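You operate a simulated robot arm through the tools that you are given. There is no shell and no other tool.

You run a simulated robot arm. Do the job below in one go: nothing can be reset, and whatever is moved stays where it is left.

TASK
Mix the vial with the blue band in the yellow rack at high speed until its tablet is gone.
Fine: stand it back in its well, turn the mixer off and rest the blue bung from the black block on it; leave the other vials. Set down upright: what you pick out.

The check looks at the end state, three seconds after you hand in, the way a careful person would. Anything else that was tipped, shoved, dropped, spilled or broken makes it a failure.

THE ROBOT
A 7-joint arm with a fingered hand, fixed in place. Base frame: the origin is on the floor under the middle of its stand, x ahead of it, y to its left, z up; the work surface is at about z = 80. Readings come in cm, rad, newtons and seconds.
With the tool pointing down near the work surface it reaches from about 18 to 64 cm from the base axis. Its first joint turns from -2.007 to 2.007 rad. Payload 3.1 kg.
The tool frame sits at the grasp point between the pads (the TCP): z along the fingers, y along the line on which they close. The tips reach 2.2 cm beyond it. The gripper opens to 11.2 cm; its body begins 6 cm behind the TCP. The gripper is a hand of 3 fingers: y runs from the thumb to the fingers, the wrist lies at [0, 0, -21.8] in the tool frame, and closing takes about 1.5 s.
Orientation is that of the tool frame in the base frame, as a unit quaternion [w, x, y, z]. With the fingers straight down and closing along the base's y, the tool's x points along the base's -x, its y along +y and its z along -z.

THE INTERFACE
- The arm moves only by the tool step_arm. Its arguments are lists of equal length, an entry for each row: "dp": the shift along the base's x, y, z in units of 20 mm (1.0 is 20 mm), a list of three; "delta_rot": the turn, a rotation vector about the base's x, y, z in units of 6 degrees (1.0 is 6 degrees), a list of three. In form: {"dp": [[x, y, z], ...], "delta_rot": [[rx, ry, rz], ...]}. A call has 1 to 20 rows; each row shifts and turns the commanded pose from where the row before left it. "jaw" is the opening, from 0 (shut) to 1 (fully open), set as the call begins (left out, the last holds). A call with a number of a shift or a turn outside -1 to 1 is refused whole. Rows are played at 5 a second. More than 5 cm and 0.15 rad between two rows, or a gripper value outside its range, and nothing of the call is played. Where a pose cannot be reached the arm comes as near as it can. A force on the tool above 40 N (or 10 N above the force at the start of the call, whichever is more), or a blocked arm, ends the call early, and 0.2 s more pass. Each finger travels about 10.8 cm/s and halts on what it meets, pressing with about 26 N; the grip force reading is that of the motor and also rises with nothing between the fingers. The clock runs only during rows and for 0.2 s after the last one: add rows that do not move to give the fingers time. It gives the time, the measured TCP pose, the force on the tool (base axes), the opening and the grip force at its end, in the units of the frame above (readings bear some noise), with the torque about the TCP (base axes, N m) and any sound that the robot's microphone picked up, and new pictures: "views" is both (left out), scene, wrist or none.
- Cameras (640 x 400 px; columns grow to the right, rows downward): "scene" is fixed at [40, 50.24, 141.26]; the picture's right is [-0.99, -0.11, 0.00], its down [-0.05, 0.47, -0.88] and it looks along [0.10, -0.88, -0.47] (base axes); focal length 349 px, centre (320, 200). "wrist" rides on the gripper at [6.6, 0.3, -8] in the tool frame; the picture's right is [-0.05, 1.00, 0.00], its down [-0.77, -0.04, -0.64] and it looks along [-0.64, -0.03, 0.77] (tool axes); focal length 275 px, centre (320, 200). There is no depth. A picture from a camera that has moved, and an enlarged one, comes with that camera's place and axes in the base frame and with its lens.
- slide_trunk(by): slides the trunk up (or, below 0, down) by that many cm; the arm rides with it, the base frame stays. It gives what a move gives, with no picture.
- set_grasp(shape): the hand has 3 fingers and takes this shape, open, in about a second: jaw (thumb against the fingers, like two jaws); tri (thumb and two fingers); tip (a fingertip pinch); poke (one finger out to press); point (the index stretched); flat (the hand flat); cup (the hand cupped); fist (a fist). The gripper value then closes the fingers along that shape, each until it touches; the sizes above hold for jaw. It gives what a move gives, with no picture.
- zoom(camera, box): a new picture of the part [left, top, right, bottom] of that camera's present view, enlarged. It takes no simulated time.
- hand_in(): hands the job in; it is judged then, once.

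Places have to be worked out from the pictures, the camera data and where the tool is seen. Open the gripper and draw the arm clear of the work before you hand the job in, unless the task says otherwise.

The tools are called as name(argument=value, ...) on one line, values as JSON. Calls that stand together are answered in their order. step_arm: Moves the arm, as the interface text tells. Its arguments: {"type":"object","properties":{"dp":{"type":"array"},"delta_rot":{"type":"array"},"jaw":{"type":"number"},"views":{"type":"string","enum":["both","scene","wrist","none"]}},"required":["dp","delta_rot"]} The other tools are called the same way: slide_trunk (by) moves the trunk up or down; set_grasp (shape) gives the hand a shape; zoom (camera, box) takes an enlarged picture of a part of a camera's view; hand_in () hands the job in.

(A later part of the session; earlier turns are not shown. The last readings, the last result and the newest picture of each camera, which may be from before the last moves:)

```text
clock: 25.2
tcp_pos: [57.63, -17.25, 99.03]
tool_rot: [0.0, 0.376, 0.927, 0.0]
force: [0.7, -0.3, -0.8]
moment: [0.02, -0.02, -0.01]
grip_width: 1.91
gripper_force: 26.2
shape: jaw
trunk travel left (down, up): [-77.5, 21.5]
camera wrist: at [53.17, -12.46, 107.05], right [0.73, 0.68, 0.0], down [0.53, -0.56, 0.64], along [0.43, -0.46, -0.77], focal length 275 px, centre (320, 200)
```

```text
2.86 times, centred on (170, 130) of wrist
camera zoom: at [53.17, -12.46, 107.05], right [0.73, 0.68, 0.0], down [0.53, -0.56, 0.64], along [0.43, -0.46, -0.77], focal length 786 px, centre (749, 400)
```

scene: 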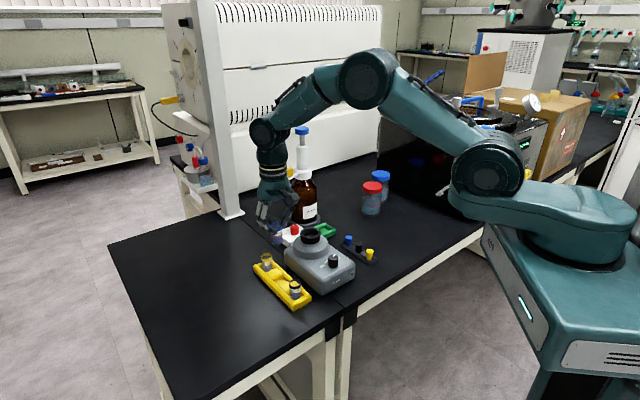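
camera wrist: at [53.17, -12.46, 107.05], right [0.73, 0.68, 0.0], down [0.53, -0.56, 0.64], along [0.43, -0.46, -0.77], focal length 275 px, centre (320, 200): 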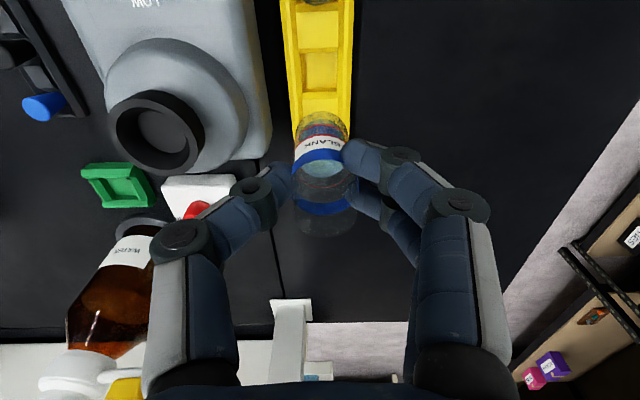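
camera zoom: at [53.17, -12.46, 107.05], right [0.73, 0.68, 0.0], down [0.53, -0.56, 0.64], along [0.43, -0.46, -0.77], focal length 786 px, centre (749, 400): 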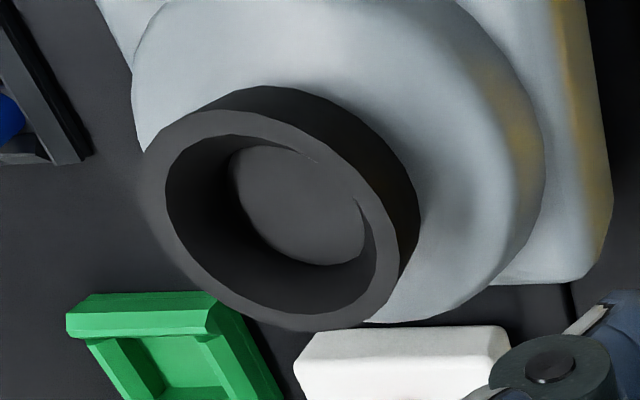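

The scene zoom shows the vial upright with a dark-blue tablet in the liquid at its bottom; the cup axis triangulates to about (50.85, -25.9) with its rim at z = 90.45. I carry the vial over the cup at this height.

step_arm(dp=[[-0.2, -0.25, 0], [-0.35, -0.44, 0], [-0.4, -0.5, 0], [-0.4, -0.5, 0], [-0.4, -0.5, 0], [-0.4, -0.5, 0], [-0.4, -0.5, 0], [-0.4, -0.5, 0], [-0.3, -0.38, 0], [-0.24, -0.3, 0], [0, 0, 0]], delta_rot=[[0, 0, 0], [0, 0, 0], [0, 0, 0], [0, 0, 0], [0, 0, 0], [0, 0, 0], [0, 0, 0], [0, 0, 0], [0, 0, 0], [0, 0, 0], [0, 0, 0]])

zoom(camera="wrist", box=[200, 20, 440, 220])

zoom(camera="scene", box=[270, 180, 350, 250])

```text
clock: 27.6
tcp_pos: [50.67, -25.79, 98.87]
tool_rot: [0.0, 0.376, 0.927, 0.001]
force: [-0.2, -1.2, -0.2]
moment: [0.04, -0.01, 0.01]
grip_width: 1.91
gripper_force: 25.9
shape: jaw
trunk travel left (down, up): [-77.5, 21.5]
camera wrist: at [46.1, -21.13, 106.99], right [0.73, 0.68, 0.0], down [0.53, -0.56, 0.64], along [0.43, -0.46, -0.77], focal length 275 px, centre (320, 200)
```

scene: 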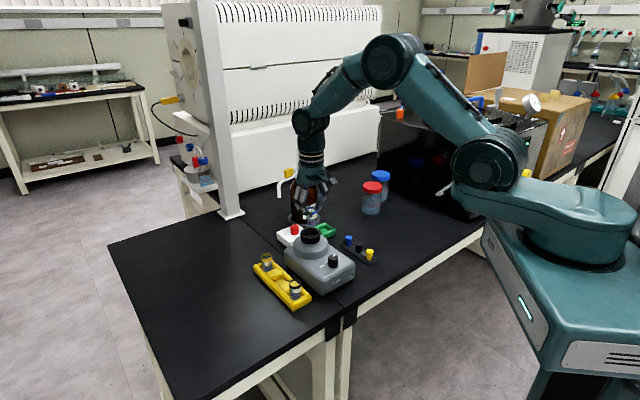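
wrist: 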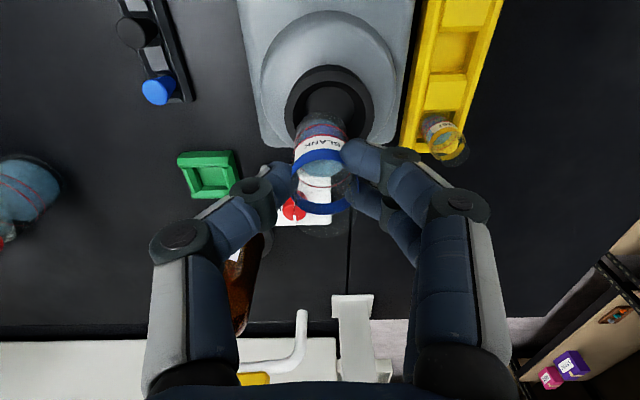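

```text
2.00 times, centred on (320, 120) of wrist
camera zoom: at [46.1, -21.13, 106.99], right [0.73, 0.68, 0.0], down [0.53, -0.56, 0.64], along [0.43, -0.46, -0.77], focal length 551 px, centre (320, 360)
```

zoom: 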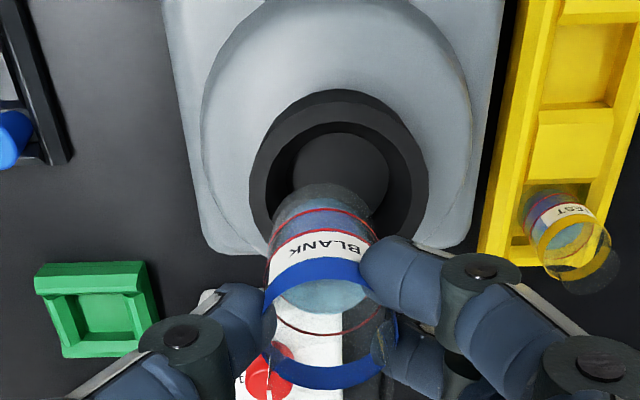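

```text
5.71 times, centred on (310, 215) of scene
camera zoom: at [40.0, 50.24, 141.26], right [-0.99, -0.11, 0.0], down [-0.05, 0.47, -0.88], along [0.1, -0.88, -0.47], focal length 1997 px, centre (377, 114)
```

zoom: 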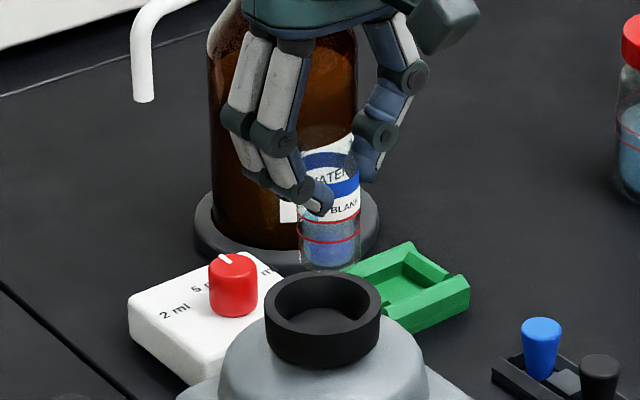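

The vial is near the cup axis; I zoom in on the cup to measure the remaining lateral offset.

zoom(camera="wrist", box=[270, 50, 390, 150])

zoom(camera="scene", box=[290, 200, 340, 245])

```text
4.00 times, centred on (330, 100) of wrist
camera zoom: at [46.1, -21.13, 106.99], right [0.73, 0.68, 0.0], down [0.53, -0.56, 0.64], along [0.43, -0.46, -0.77], focal length 1101 px, centre (280, 600)
```

zoom: 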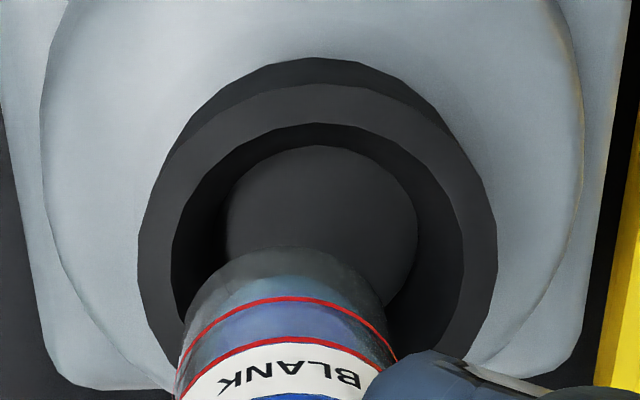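

```text
8.89 times, centred on (315, 222) of scene
camera zoom: at [40.0, 50.24, 141.26], right [-0.99, -0.11, 0.0], down [-0.05, 0.47, -0.88], along [0.1, -0.88, -0.47], focal length 3106 px, centre (364, 0)
```

zoom: 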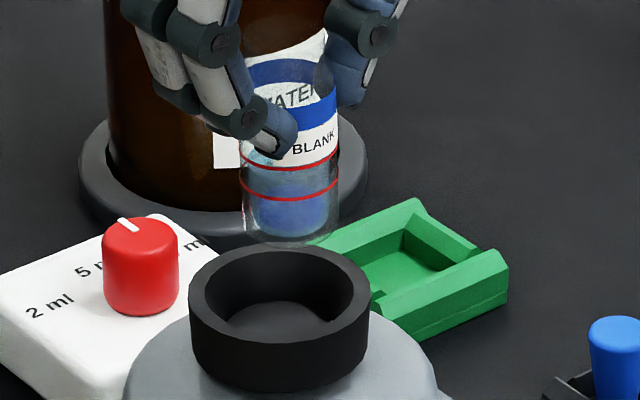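

The cup centre lies about 0.45 cm in +x and 0.15 cm in +y from the vial's axis. I shift by that and lower partway into the cup.

step_arm(dp=[[0.12, 0.04, 0], [0.11, 0.035, 0], [0, 0, -0.3], [0, 0, -0.4], [0, 0, -0.3], [0, 0, -0.2], [0, 0, 0]], delta_rot=[[0, 0, 0], [0, 0, 0], [0, 0, 0], [0, 0, 0], [0, 0, 0], [0, 0, 0], [0, 0, 0]])

zoom(camera="wrist", box=[260, 60, 380, 170])

zoom(camera="scene", box=[290, 200, 340, 245])

```text
clock: 29.2
tcp_pos: [51.05, -25.83, 96.6]
tool_rot: [0.0, 0.376, 0.927, 0.0]
force: [-0.1, -0.4, -0.3]
moment: [-0.03, -0.01, 0.01]
grip_width: 1.92
gripper_force: 25.5
shape: jaw
trunk travel left (down, up): [-77.5, 21.5]
camera wrist: at [46.63, -21.02, 104.59], right [0.73, 0.68, 0.0], down [0.53, -0.56, 0.64], along [0.43, -0.46, -0.77], focal length 275 px, centre (320, 200)
```

scene: 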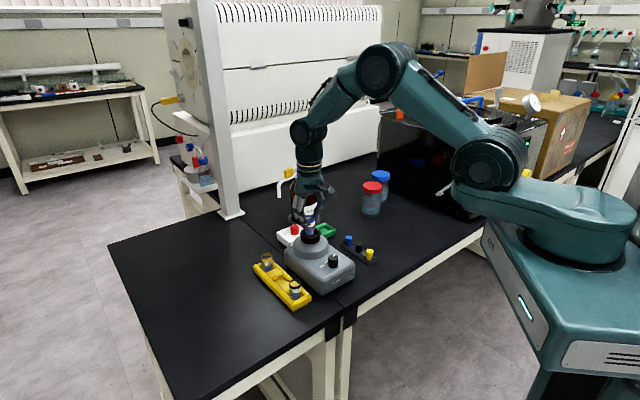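
wrist: 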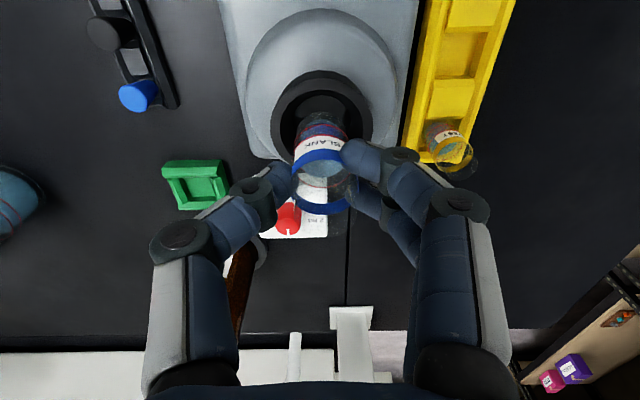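

```text
3.64 times, centred on (320, 115) of wrist
camera zoom: at [46.63, -21.02, 104.59], right [0.73, 0.68, 0.0], down [0.53, -0.56, 0.64], along [0.43, -0.46, -0.77], focal length 1001 px, centre (320, 509)
```

zoom: 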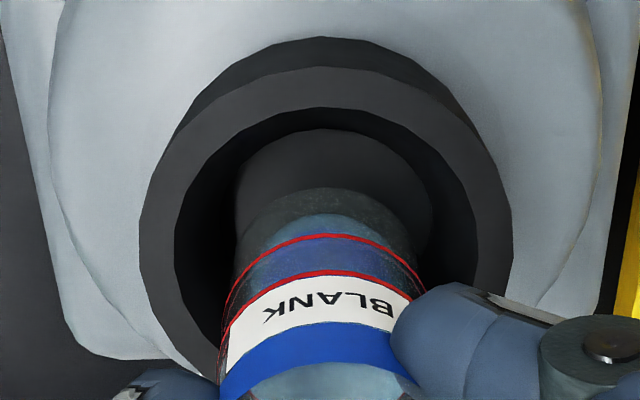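

```text
8.89 times, centred on (315, 222) of scene
camera zoom: at [40.0, 50.24, 141.26], right [-0.99, -0.11, 0.0], down [-0.05, 0.47, -0.88], along [0.1, -0.88, -0.47], focal length 3106 px, centre (364, 0)
```

zoom: 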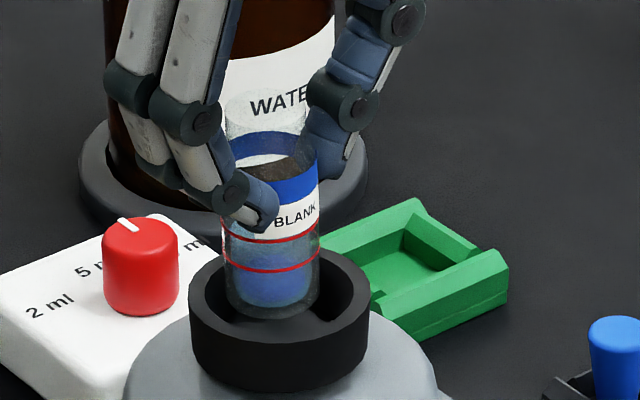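

The vial is centred over the cup floor (floor at about z 89.2, vial bottom at about 90.7). I lower by about 1.2 cm and watch the force.

step_arm(dp=[[0, 0, -0.12], [0, 0, -0.12], [0, 0, -0.12], [0, 0, -0.12], [0, 0, -0.1], [0, 0, 0]], delta_rot=[[0, 0, 0], [0, 0, 0], [0, 0, 0], [0, 0, 0], [0, 0, 0], [0, 0, 0]], views="wrist")

zoom(camera="scene", box=[290, 200, 340, 245])

```text
clock: 30.6
tcp_pos: [51.09, -25.88, 95.45]
tool_rot: [0.0, 0.377, 0.926, 0.0]
force: [0.1, 0.2, 1.2]
moment: [0.03, 0.02, -0.04]
grip_width: 1.96
gripper_force: 26.2
shape: jaw
trunk travel left (down, up): [-77.5, 21.5]
camera wrist: at [46.61, -20.99, 103.49], right [0.73, 0.68, 0.0], down [0.53, -0.56, 0.64], along [0.43, -0.46, -0.77], focal length 275 px, centre (320, 200)
```

wrist: 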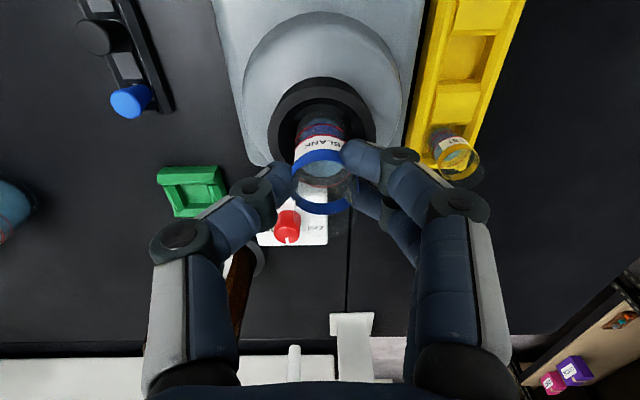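

```text
8.89 times, centred on (315, 222) of scene
camera zoom: at [40.0, 50.24, 141.26], right [-0.99, -0.11, 0.0], down [-0.05, 0.47, -0.88], along [0.1, -0.88, -0.47], focal length 3106 px, centre (364, 0)
```

zoom: 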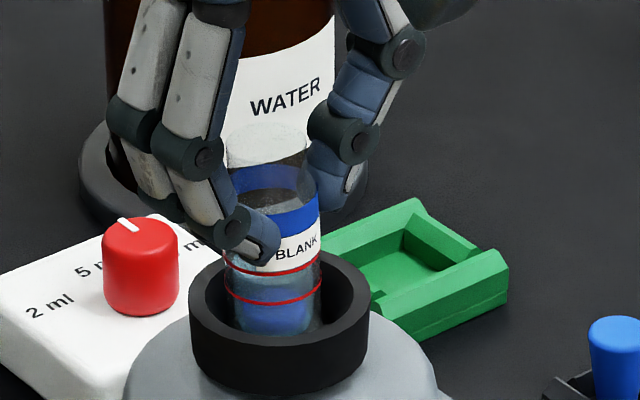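

No clear contact yet (force about 1 N, noise level). I go down in 1 mm steps.

step_arm(dp=[[0, 0, -0.05], [0, 0, -0.05], [0, 0, -0.05], [0, 0, 0]], delta_rot=[[0, 0, 0], [0, 0, 0], [0, 0, 0], [0, 0, 0]], views="none")

```text
clock: 31.6
tcp_pos: [51.06, -25.8, 95.17]
tool_rot: [0.001, 0.377, 0.926, 0.001]
force: [-0.8, 1.7, 2.0]
moment: [0.04, -0.01, -0.03]
grip_width: 1.9
gripper_force: 26.3
shape: jaw
trunk travel left (down, up): [-77.5, 21.5]
```

step_arm(dp=[[0, 0, -0.05], [0, 0, -0.05], [0, 0, 0]], delta_rot=[[0, 0, 0], [0, 0, 0], [0, 0, 0]], views="none")

zoom(camera="scene", box=[290, 200, 340, 245])

```text
clock: 32.4
tcp_pos: [50.91, -25.77, 95.04]
tool_rot: [0.0, 0.376, 0.926, 0.0]
force: [-0.4, 1.5, 2.9]
moment: [0.04, 0.01, -0.02]
grip_width: 1.89
gripper_force: 26.1
shape: jaw
trunk travel left (down, up): [-77.5, 21.5]
```

```text
8.89 times, centred on (315, 222) of scene
camera zoom: at [40.0, 50.24, 141.26], right [-0.99, -0.11, 0.0], down [-0.05, 0.47, -0.88], along [0.1, -0.88, -0.47], focal length 3106 px, centre (364, 0)
```

zoom: 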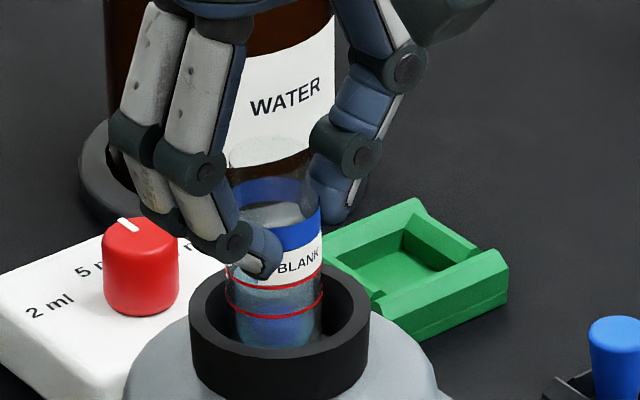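

Vertical force is rising gently (about 3 N), so the vial is on the cup floor. I press a touch more and hold for a few seconds to see whether the tablet shrinks.

step_arm(dp=[[0, 0, -0.05], [0, 0, -0.05], [0, 0, 0], [0, 0, 0], [0, 0, 0], [0, 0, 0], [0, 0, 0], [0, 0, 0], [0, 0, 0], [0, 0, 0], [0, 0, 0], [0, 0, 0], [0, 0, 0], [0, 0, 0], [0, 0, 0]], delta_rot=[[0, 0, 0], [0, 0, 0], [0, 0, 0], [0, 0, 0], [0, 0, 0], [0, 0, 0], [0, 0, 0], [0, 0, 0], [0, 0, 0], [0, 0, 0], [0, 0, 0], [0, 0, 0], [0, 0, 0], [0, 0, 0], [0, 0, 0]], views="wrist")

zoom(camera="scene", box=[290, 200, 340, 245])

zoom(camera="wrist", box=[270, 80, 370, 220])

```text
clock: 35.6
tcp_pos: [51.0, -25.73, 94.74]
tool_rot: [0.0, 0.376, 0.927, -0.001]
force: [-1.9, 1.5, 8.1]
moment: [0.04, 0.01, 0.0]
grip_width: 1.94
gripper_force: 25.9
shape: jaw
trunk travel left (down, up): [-77.5, 21.5]
camera wrist: at [46.49, -20.97, 102.84], right [0.73, 0.68, 0.0], down [0.53, -0.56, 0.64], along [0.44, -0.46, -0.77], focal length 275 px, centre (320, 200)
```

wrist: 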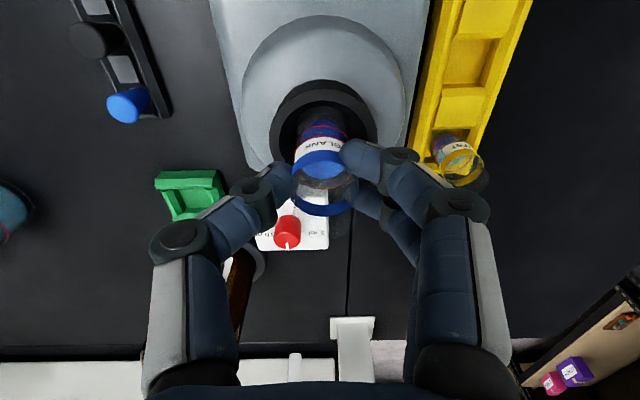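

```text
8.89 times, centred on (315, 222) of scene
camera zoom: at [40.0, 50.24, 141.26], right [-0.99, -0.11, 0.0], down [-0.05, 0.47, -0.88], along [0.1, -0.88, -0.47], focal length 3106 px, centre (364, 0)
```

zoom: 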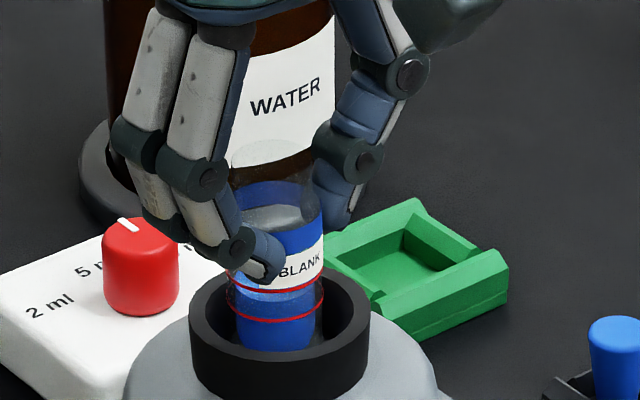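

```text
2.86 times, centred on (320, 150) of wrist
camera zoom: at [46.49, -20.97, 102.84], right [0.73, 0.68, 0.0], down [0.53, -0.56, 0.64], along [0.44, -0.46, -0.77], focal length 786 px, centre (320, 343)
```

zoom: 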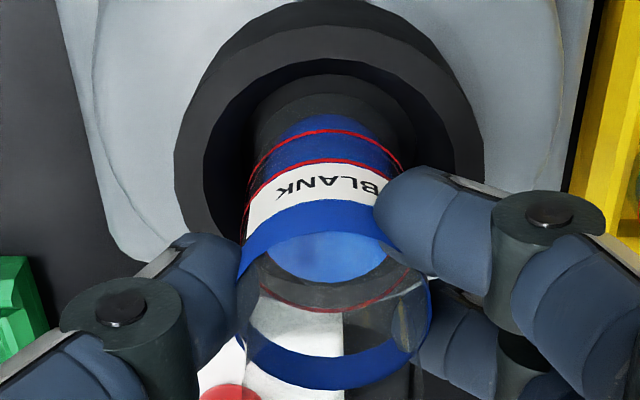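

The liquid turned deep blue, so the mixing works (8 N pressing). I hold for three more seconds and compare.

step_arm(dp=[[0, 0, 0], [0, 0, 0], [0, 0, 0], [0, 0, 0], [0, 0, 0], [0, 0, 0], [0, 0, 0], [0, 0, 0], [0, 0, 0], [0, 0, 0], [0, 0, 0], [0, 0, 0], [0, 0, 0], [0, 0, 0], [0, 0, 0]], delta_rot=[[0, 0, 0], [0, 0, 0], [0, 0, 0], [0, 0, 0], [0, 0, 0], [0, 0, 0], [0, 0, 0], [0, 0, 0], [0, 0, 0], [0, 0, 0], [0, 0, 0], [0, 0, 0], [0, 0, 0], [0, 0, 0], [0, 0, 0]], views="wrist")

zoom(camera="scene", box=[300, 215, 330, 245])

zoom(camera="wrist", box=[290, 100, 360, 190])

```text
clock: 38.8
tcp_pos: [51.06, -25.75, 94.78]
tool_rot: [0.001, 0.376, 0.927, 0.0]
force: [-1.4, 1.4, 6.4]
moment: [0.07, 0.0, -0.03]
grip_width: 1.95
gripper_force: 25.9
shape: jaw
trunk travel left (down, up): [-77.5, 21.5]
camera wrist: at [46.49, -20.97, 102.84], right [0.73, 0.68, 0.0], down [0.53, -0.56, 0.64], along [0.44, -0.46, -0.77], focal length 275 px, centre (320, 200)
```

wrist: 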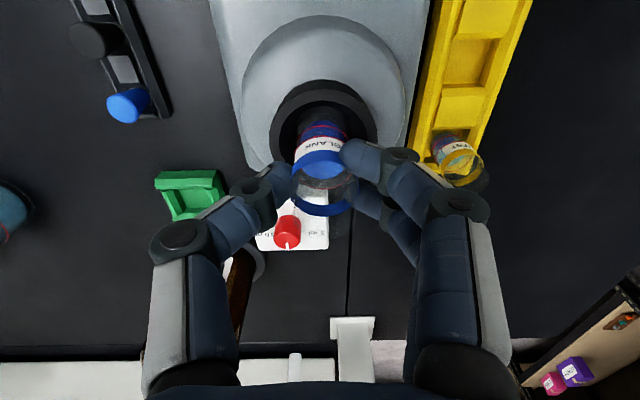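

```text
13.33 times, centred on (315, 230) of scene
camera zoom: at [40.0, 50.24, 141.26], right [-0.99, -0.11, 0.0], down [-0.05, 0.47, -0.88], along [0.1, -0.88, -0.47], focal length 4659 px, centre (387, -200)
```

zoom: 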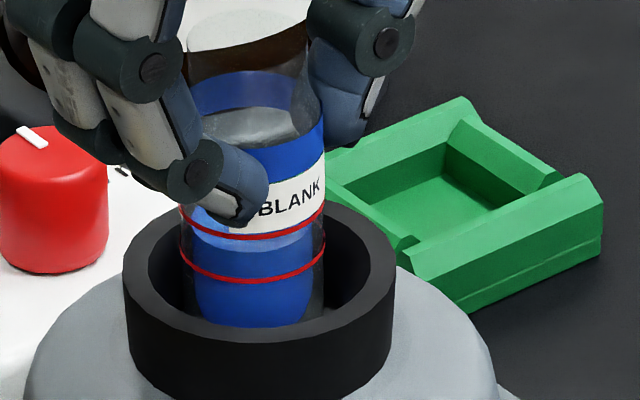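

```text
4.44 times, centred on (325, 145) of wrist
camera zoom: at [46.49, -20.97, 102.84], right [0.73, 0.68, 0.0], down [0.53, -0.56, 0.64], along [0.44, -0.46, -0.77], focal length 1224 px, centre (298, 444)
```

zoom: 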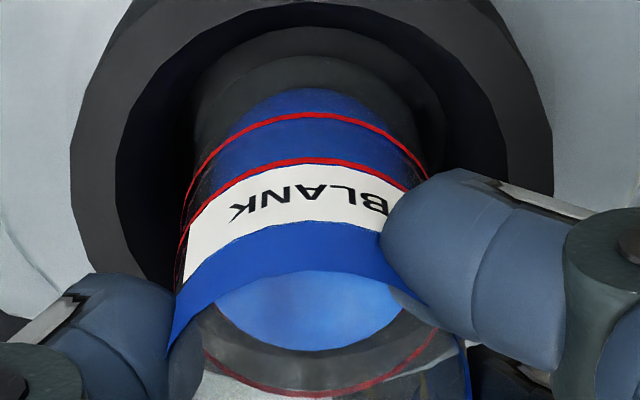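

The liquid is now evenly blue with no solid shape visible. I hold another four seconds to be sure nothing keeps changing.

step_arm(dp=[[0, 0, 0], [0, 0, 0], [0, 0, 0], [0, 0, 0], [0, 0, 0], [0, 0, 0], [0, 0, 0], [0, 0, 0], [0, 0, 0], [0, 0, 0], [0, 0, 0], [0, 0, 0], [0, 0, 0], [0, 0, 0], [0, 0, 0], [0, 0, 0], [0, 0, 0], [0, 0, 0], [0, 0, 0], [0, 0, 0]], delta_rot=[[0, 0, 0], [0, 0, 0], [0, 0, 0], [0, 0, 0], [0, 0, 0], [0, 0, 0], [0, 0, 0], [0, 0, 0], [0, 0, 0], [0, 0, 0], [0, 0, 0], [0, 0, 0], [0, 0, 0], [0, 0, 0], [0, 0, 0], [0, 0, 0], [0, 0, 0], [0, 0, 0], [0, 0, 0], [0, 0, 0]], views="wrist")

zoom(camera="scene", box=[300, 215, 330, 245])

zoom(camera="wrist", box=[290, 100, 360, 190])

```text
clock: 43.0
tcp_pos: [50.96, -25.77, 94.84]
tool_rot: [0.001, 0.376, 0.927, 0.0]
force: [-0.7, 1.0, 8.0]
moment: [0.06, -0.05, 0.0]
grip_width: 1.94
gripper_force: 25.7
shape: jaw
trunk travel left (down, up): [-77.5, 21.5]
camera wrist: at [46.49, -20.97, 102.84], right [0.73, 0.68, 0.0], down [0.53, -0.56, 0.64], along [0.44, -0.46, -0.77], focal length 275 px, centre (320, 200)
```

wrist: 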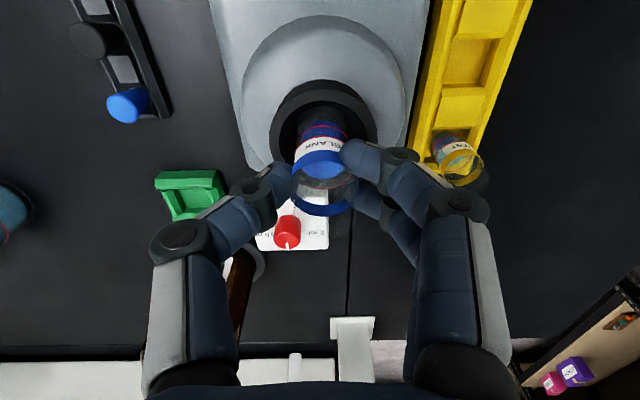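

```text
13.33 times, centred on (315, 230) of scene
camera zoom: at [40.0, 50.24, 141.26], right [-0.99, -0.11, 0.0], down [-0.05, 0.47, -0.88], along [0.1, -0.88, -0.47], focal length 4659 px, centre (387, -200)
```

zoom: 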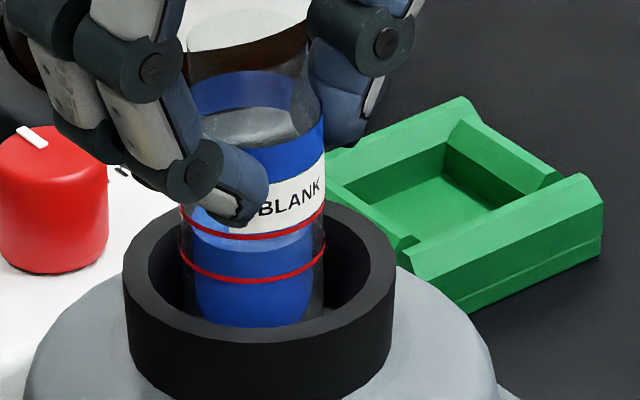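

```text
4.44 times, centred on (325, 145) of wrist
camera zoom: at [46.49, -20.97, 102.84], right [0.73, 0.68, 0.0], down [0.53, -0.56, 0.64], along [0.44, -0.46, -0.77], focal length 1224 px, centre (298, 444)
```

zoom: 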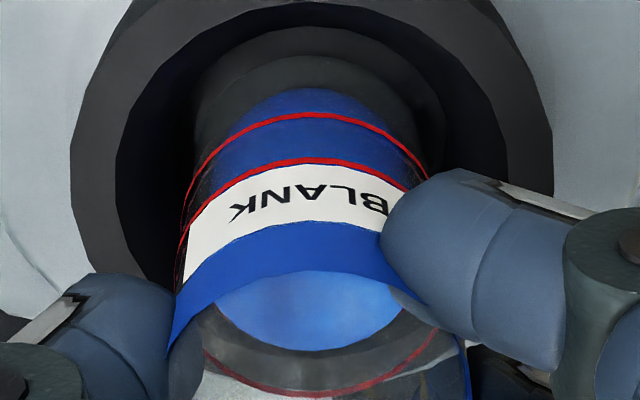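

No further change: the tablet is dissolved. I lift the vial straight out of the cup to the carry height.

step_arm(dp=[[0, 0, 0.1], [0, 0, 0.2], [0, 0, 0.3], [0, 0, 0.4], [0, 0, 0.4], [0, 0, 0.4], [0, 0, 0.33], [0, 0, 0]], delta_rot=[[0, 0, 0], [0, 0, 0], [0, 0, 0], [0, 0, 0], [0, 0, 0], [0, 0, 0], [0, 0, 0], [0, 0, 0]])

zoom(camera="wrist", box=[200, 20, 440, 240])

zoom(camera="scene", box=[290, 195, 340, 245])

```text
clock: 44.8
tcp_pos: [51.09, -25.82, 98.95]
tool_rot: [0.0, 0.376, 0.926, 0.0]
force: [-0.3, -1.1, -0.5]
moment: [0.0, -0.02, 0.01]
grip_width: 1.92
gripper_force: 25.6
shape: jaw
trunk travel left (down, up): [-77.5, 21.5]
camera wrist: at [46.65, -21.03, 107.04], right [0.73, 0.68, 0.0], down [0.53, -0.56, 0.64], along [0.43, -0.46, -0.77], focal length 275 px, centre (320, 200)
```

scene: 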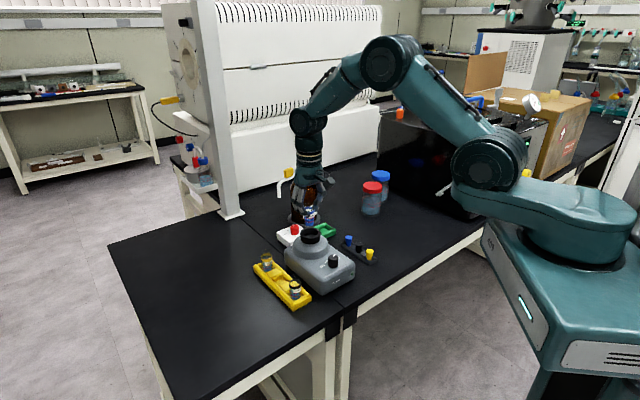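
wrist: 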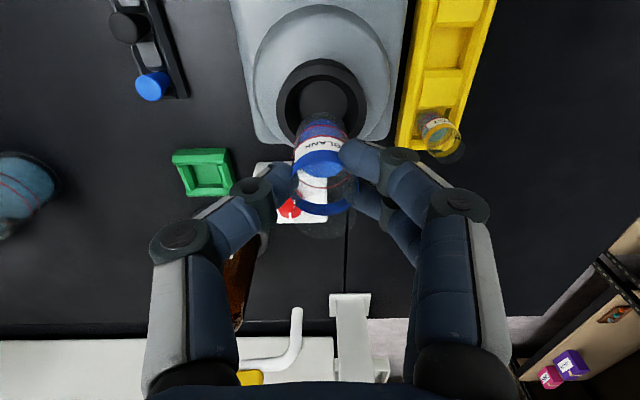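

```text
1.82 times, centred on (320, 130) of wrist
camera zoom: at [46.65, -21.03, 107.04], right [0.73, 0.68, 0.0], down [0.53, -0.56, 0.64], along [0.43, -0.46, -0.77], focal length 500 px, centre (320, 327)
```

zoom: 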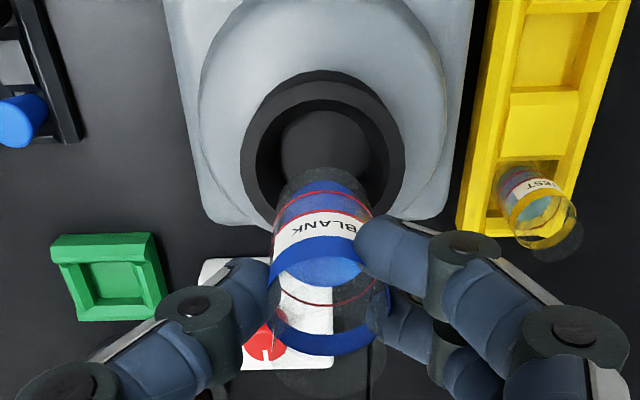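

```text
8.00 times, centred on (315, 220) of scene
camera zoom: at [40.0, 50.24, 141.26], right [-0.99, -0.11, 0.0], down [-0.05, 0.47, -0.88], along [0.1, -0.88, -0.47], focal length 2795 px, centre (360, 40)
```

zoom: 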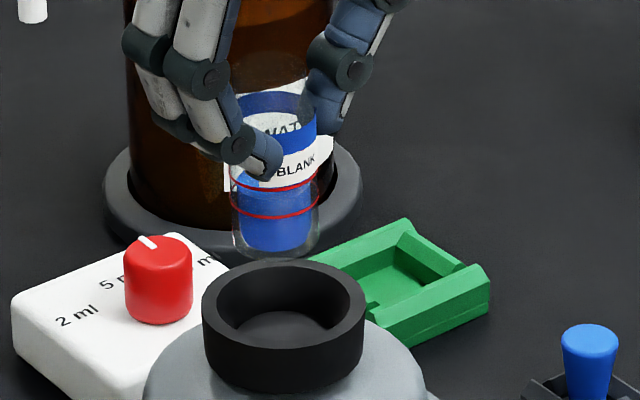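

The liquid is uniformly blue with no tablet left, and the vial hangs upright. I carry it back over its well by the exact reverse shift.

step_arm(dp=[[0.2, 0.26, 0], [0.3, 0.4, 0], [0.36, 0.48, 0], [0.4, 0.52, 0], [0.4, 0.52, 0], [0.4, 0.52, 0], [0.4, 0.52, 0], [0.35, 0.46, 0], [0.25, 0.35, 0], [0.2, 0.265, 0], [0, 0, 0], [0, 0, 0]], delta_rot=[[0, 0, 0], [0, 0, 0], [0, 0, 0], [0, 0, 0], [0, 0, 0], [0, 0, 0], [0, 0, 0], [0, 0, 0], [0, 0, 0], [0, 0, 0], [0, 0, 0], [0, 0, 0]])

zoom(camera="wrist", box=[200, 40, 440, 240])

zoom(camera="scene", box=[240, 190, 330, 310])

```text
clock: 47.4
tcp_pos: [57.62, -17.17, 98.91]
tool_rot: [0.0, 0.377, 0.926, 0.0]
force: [0.6, 0.9, -0.2]
moment: [0.01, -0.03, 0.0]
grip_width: 1.94
gripper_force: 26.1
shape: jaw
trunk travel left (down, up): [-77.5, 21.5]
camera wrist: at [53.18, -12.44, 107.01], right [0.73, 0.68, 0.0], down [0.53, -0.56, 0.64], along [0.43, -0.46, -0.77], focal length 275 px, centre (320, 200)
```

scene: 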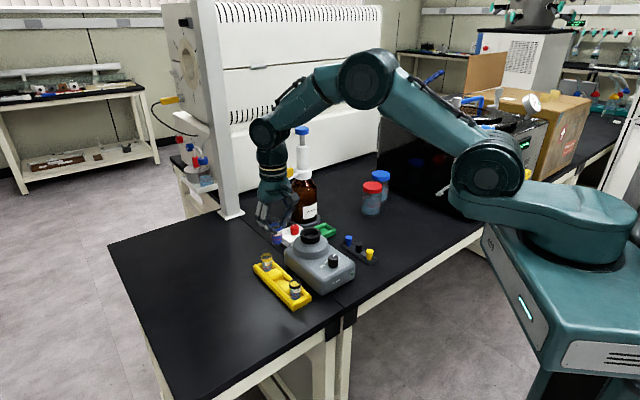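
wrist: 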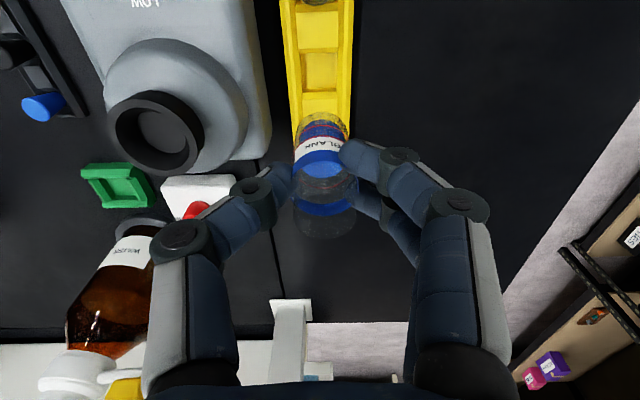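

```text
2.00 times, centred on (320, 140) of wrist
camera zoom: at [53.18, -12.44, 107.01], right [0.73, 0.68, 0.0], down [0.53, -0.56, 0.64], along [0.43, -0.46, -0.77], focal length 551 px, centre (320, 320)
```

zoom: 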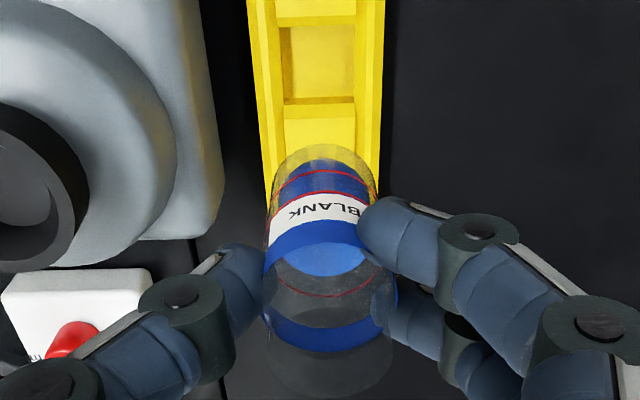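

```text
3.33 times, centred on (285, 250) of scene
camera zoom: at [40.0, 50.24, 141.26], right [-0.99, -0.11, 0.0], down [-0.05, 0.47, -0.88], along [0.1, -0.88, -0.47], focal length 1165 px, centre (437, 33)
```

zoom: 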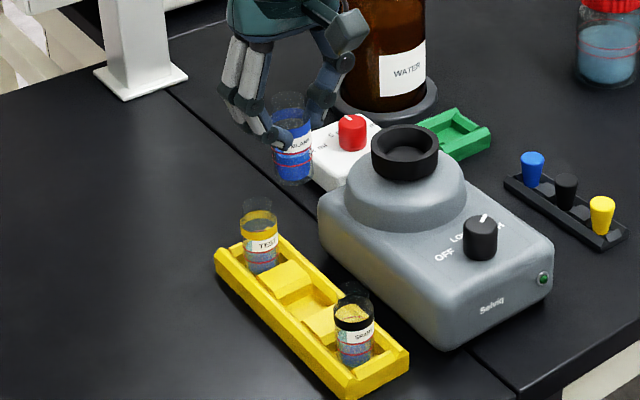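

The vial is in the same place in the hand as when lifted and sits above its empty well. I lower it to just above the rack and check.

step_arm(dp=[[0, 0, -0.3], [0, 0, -0.5], [0, 0, -0.7], [0, 0, -0.7], [0, 0, -0.7], [0, 0, -0.7], [0, 0, -0.6], [0, 0, -0.4], [0, 0, -0.3], [0, 0, 0], [0, 0, 0]], delta_rot=[[0, 0, 0], [0, 0, 0], [0, 0, 0], [0, 0, 0], [0, 0, 0], [0, 0, 0], [0, 0, 0], [0, 0, 0], [0, 0, 0], [0, 0, 0], [0, 0, 0]])

zoom(camera="wrist", box=[220, 70, 420, 220])

zoom(camera="scene", box=[250, 230, 320, 310])

```text
clock: 49.8
tcp_pos: [57.69, -17.22, 89.26]
tool_rot: [0.0, 0.376, 0.927, 0.0]
force: [0.2, 0.1, -0.2]
moment: [0.02, 0.01, -0.01]
grip_width: 1.93
gripper_force: 25.8
shape: jaw
trunk travel left (down, up): [-77.5, 21.5]
camera wrist: at [53.12, -12.41, 97.25], right [0.73, 0.68, 0.0], down [0.53, -0.56, 0.64], along [0.43, -0.46, -0.77], focal length 275 px, centre (320, 200)
```

scene: 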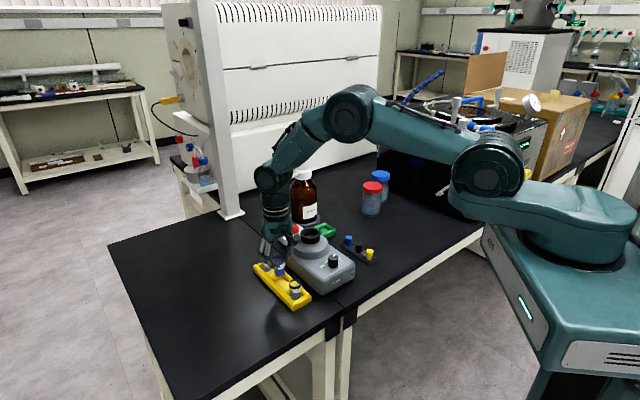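
wrist: 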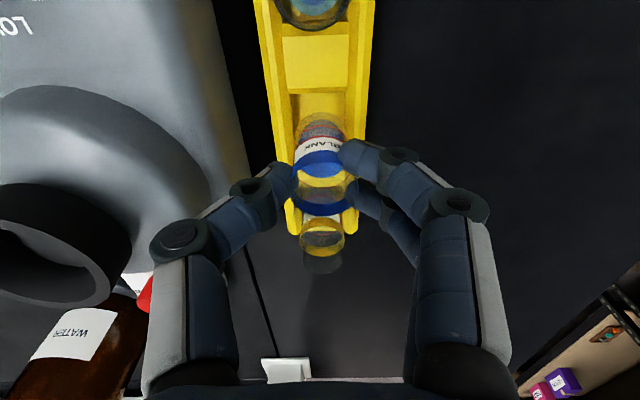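

```text
2.67 times, centred on (320, 145) of wrist
camera zoom: at [53.12, -12.41, 97.25], right [0.73, 0.68, 0.0], down [0.53, -0.56, 0.64], along [0.43, -0.46, -0.77], focal length 734 px, centre (320, 347)
```

zoom: 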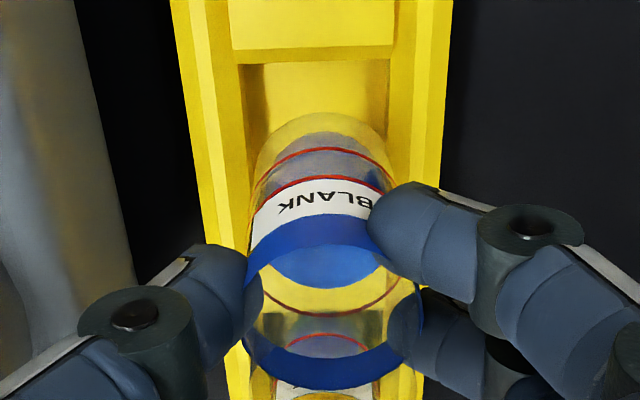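

```text
5.00 times, centred on (285, 270) of scene
camera zoom: at [40.0, 50.24, 141.26], right [-0.99, -0.11, 0.0], down [-0.05, 0.47, -0.88], along [0.1, -0.88, -0.47], focal length 1747 px, centre (495, -150)
```

zoom: 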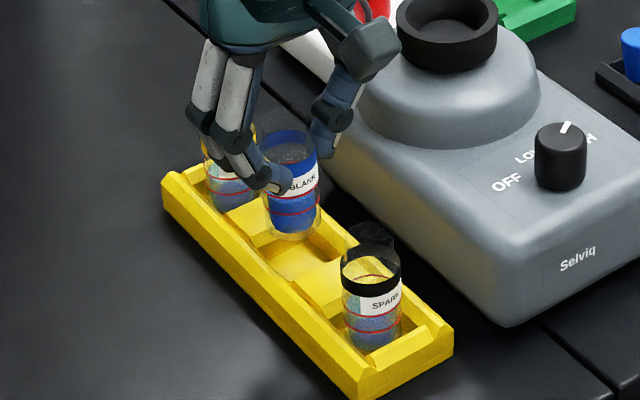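

The vial lines up with its well. I lower 2.2 cm slowly into the well.

step_arm(dp=[[0, 0, -0.15], [0, 0, -0.15], [0, 0, -0.15], [0, 0, -0.15], [0, 0, -0.15], [0, 0, -0.15], [0, 0, -0.1], [0, 0, -0.1], [0, 0, 0]], delta_rot=[[0, 0, 0], [0, 0, 0], [0, 0, 0], [0, 0, 0], [0, 0, 0], [0, 0, 0], [0, 0, 0], [0, 0, 0], [0, 0, 0]], views="wrist")

zoom(camera="scene", box=[250, 230, 320, 310])

```text
clock: 51.8
tcp_pos: [57.59, -17.22, 87.0]
tool_rot: [-0.001, 0.376, 0.927, -0.001]
force: [0.9, -0.2, 0.1]
moment: [0.01, 0.0, 0.02]
grip_width: 1.91
gripper_force: 25.4
shape: jaw
trunk travel left (down, up): [-77.5, 21.5]
camera wrist: at [53.15, -12.42, 95.03], right [0.73, 0.68, 0.0], down [0.53, -0.56, 0.64], along [0.43, -0.46, -0.77], focal length 275 px, centre (320, 200)
```

wrist: 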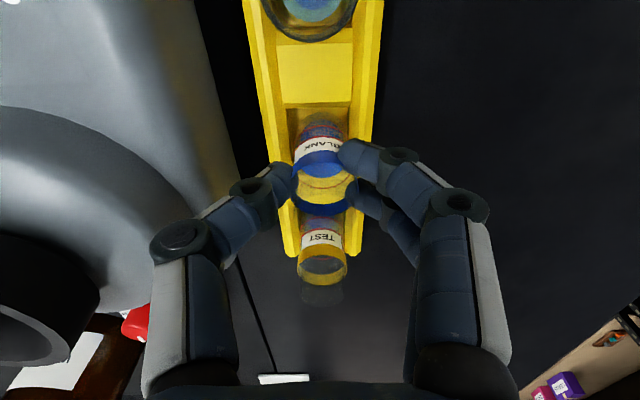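

```text
5.00 times, centred on (285, 270) of scene
camera zoom: at [40.0, 50.24, 141.26], right [-0.99, -0.11, 0.0], down [-0.05, 0.47, -0.88], along [0.1, -0.88, -0.47], focal length 1747 px, centre (495, -150)
```

zoom: 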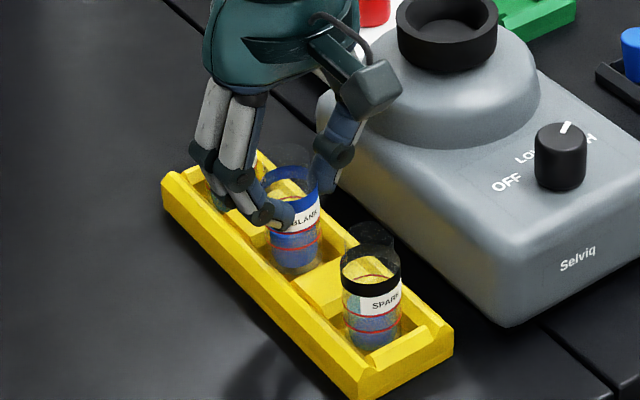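

Force is still zero and the vial is inside its well. I lower in 1 mm steps the last few millimetres until I feel the floor.

step_arm(dp=[[0, 0, -0.06], [0, 0, -0.06], [0, 0, -0.06], [0, 0, -0.06], [0, 0, 0]], delta_rot=[[0, 0, 0], [0, 0, 0], [0, 0, 0], [0, 0, 0], [0, 0, 0]], views="none")

```text
clock: 53.0
tcp_pos: [57.59, -17.21, 86.43]
tool_rot: [0.0, 0.376, 0.927, 0.0]
force: [0.7, 0.0, -0.7]
moment: [0.0, 0.02, -0.02]
grip_width: 1.93
gripper_force: 25.8
shape: jaw
trunk travel left (down, up): [-77.5, 21.5]
```

step_arm(dp=[[0, 0, -0.05], [0, 0, -0.05], [0, 0, 0]], delta_rot=[[0, 0, 0], [0, 0, 0], [0, 0, 0]], views="none")

```text
clock: 53.8
tcp_pos: [57.61, -17.14, 86.44]
tool_rot: [0.001, 0.376, 0.927, 0.0]
force: [0.5, -0.6, -0.1]
moment: [0.01, 0.0, 0.01]
grip_width: 1.96
gripper_force: 26.1
shape: jaw
trunk travel left (down, up): [-77.5, 21.5]
```

step_arm(dp=[[0, 0, -0.05], [0, 0, -0.05], [0, 0, 0]], delta_rot=[[0, 0, 0], [0, 0, 0], [0, 0, 0]], views="wrist")

zoom(camera="scene", box=[260, 240, 310, 300])

```text
clock: 54.6
tcp_pos: [57.57, -17.22, 86.23]
tool_rot: [0.001, 0.375, 0.927, 0.0]
force: [-1.0, 0.2, 8.6]
moment: [-0.03, -0.05, -0.02]
grip_width: 1.94
gripper_force: 26.1
shape: jaw
trunk travel left (down, up): [-77.5, 21.5]
camera wrist: at [53.04, -12.39, 94.25], right [0.73, 0.68, 0.0], down [0.53, -0.56, 0.64], along [0.44, -0.46, -0.77], focal length 275 px, centre (320, 200)
```

wrist: 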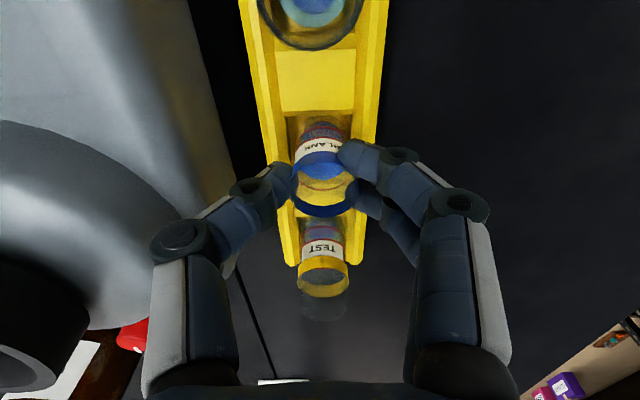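

```text
6.67 times, centred on (285, 270) of scene
camera zoom: at [40.0, 50.24, 141.26], right [-0.99, -0.11, 0.0], down [-0.05, 0.47, -0.88], along [0.1, -0.88, -0.47], focal length 2329 px, centre (553, -267)
```

zoom: 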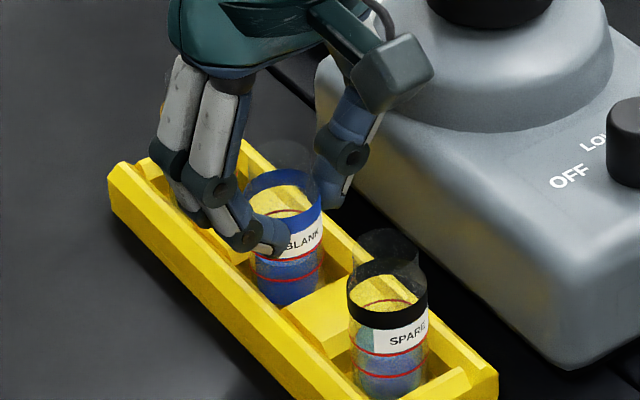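

The vial stands on the well floor (8.6 N). I relieve the push by 1 mm and open the fingers to the earlier opening.

step_arm(dp=[[0, 0, 0.05], [0, 0, 0.02]], delta_rot=[[0, 0, 0], [0, 0, 0]], views="none")

step_arm(dp=[[0, 0, 0], [0, 0, 0], [0, 0, 0], [0, 0, 0], [0, 0, 0]], delta_rot=[[0, 0, 0], [0, 0, 0], [0, 0, 0], [0, 0, 0], [0, 0, 0]], jaw=0.39)

zoom(camera="scene", box=[260, 240, 310, 300])

zoom(camera="wrist", box=[220, 70, 420, 220])

```text
clock: 55.2
tcp_pos: [57.57, -17.2, 86.17]
tool_rot: [0.001, 0.376, 0.927, 0.0]
force: [-0.1, -0.4, 3.4]
moment: [0.01, -0.03, -0.04]
grip_width: 1.93
gripper_force: 25.8
shape: jaw
trunk travel left (down, up): [-77.5, 21.5]
```

```text
clock: 56.4
tcp_pos: [57.62, -17.22, 86.22]
tool_rot: [0.0, 0.376, 0.926, -0.001]
force: [0.5, 0.1, 0.7]
moment: [0.0, -0.01, 0.02]
grip_width: 4.32
gripper_force: 0.1
shape: jaw
trunk travel left (down, up): [-77.5, 21.5]
camera wrist: at [53.14, -12.42, 94.3], right [0.73, 0.68, 0.0], down [0.53, -0.56, 0.64], along [0.43, -0.46, -0.77], focal length 275 px, centre (320, 200)
```

scene: 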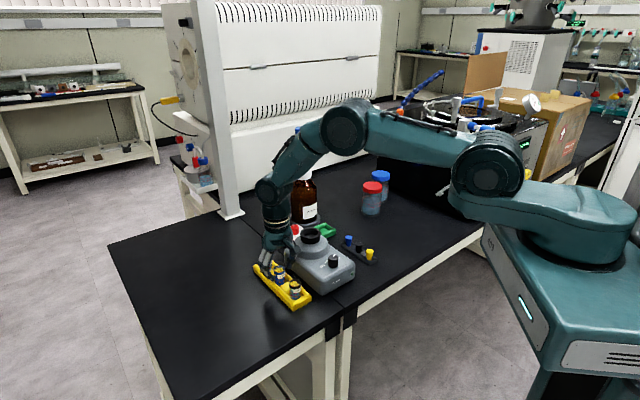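
wrist: 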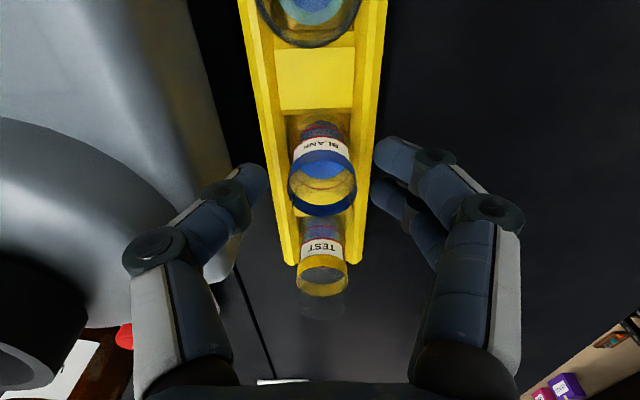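

```text
6.67 times, centred on (285, 270) of scene
camera zoom: at [40.0, 50.24, 141.26], right [-0.99, -0.11, 0.0], down [-0.05, 0.47, -0.88], along [0.1, -0.88, -0.47], focal length 2329 px, centre (553, -267)
```

zoom: 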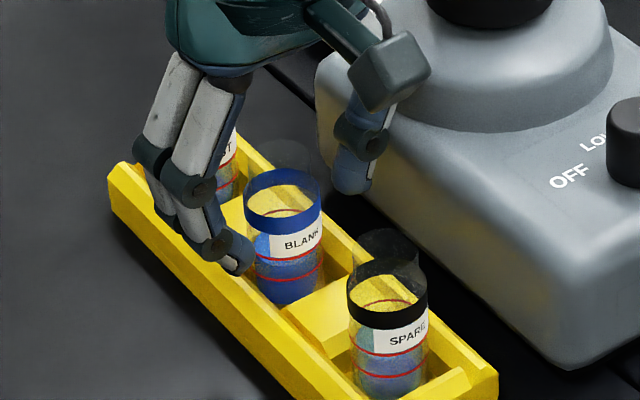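

```text
2.67 times, centred on (320, 145) of wrist
camera zoom: at [53.14, -12.42, 94.3], right [0.73, 0.68, 0.0], down [0.53, -0.56, 0.64], along [0.43, -0.46, -0.77], focal length 734 px, centre (320, 347)
```

zoom: 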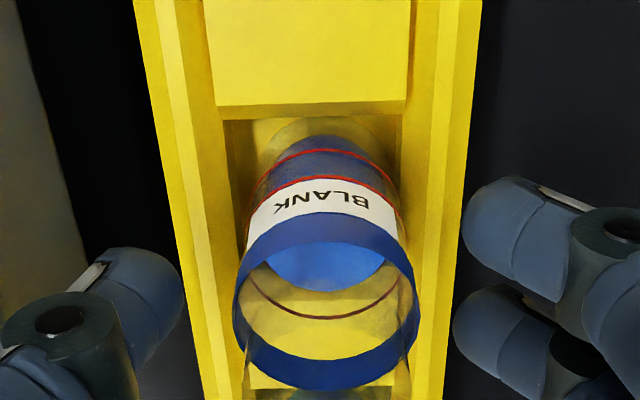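

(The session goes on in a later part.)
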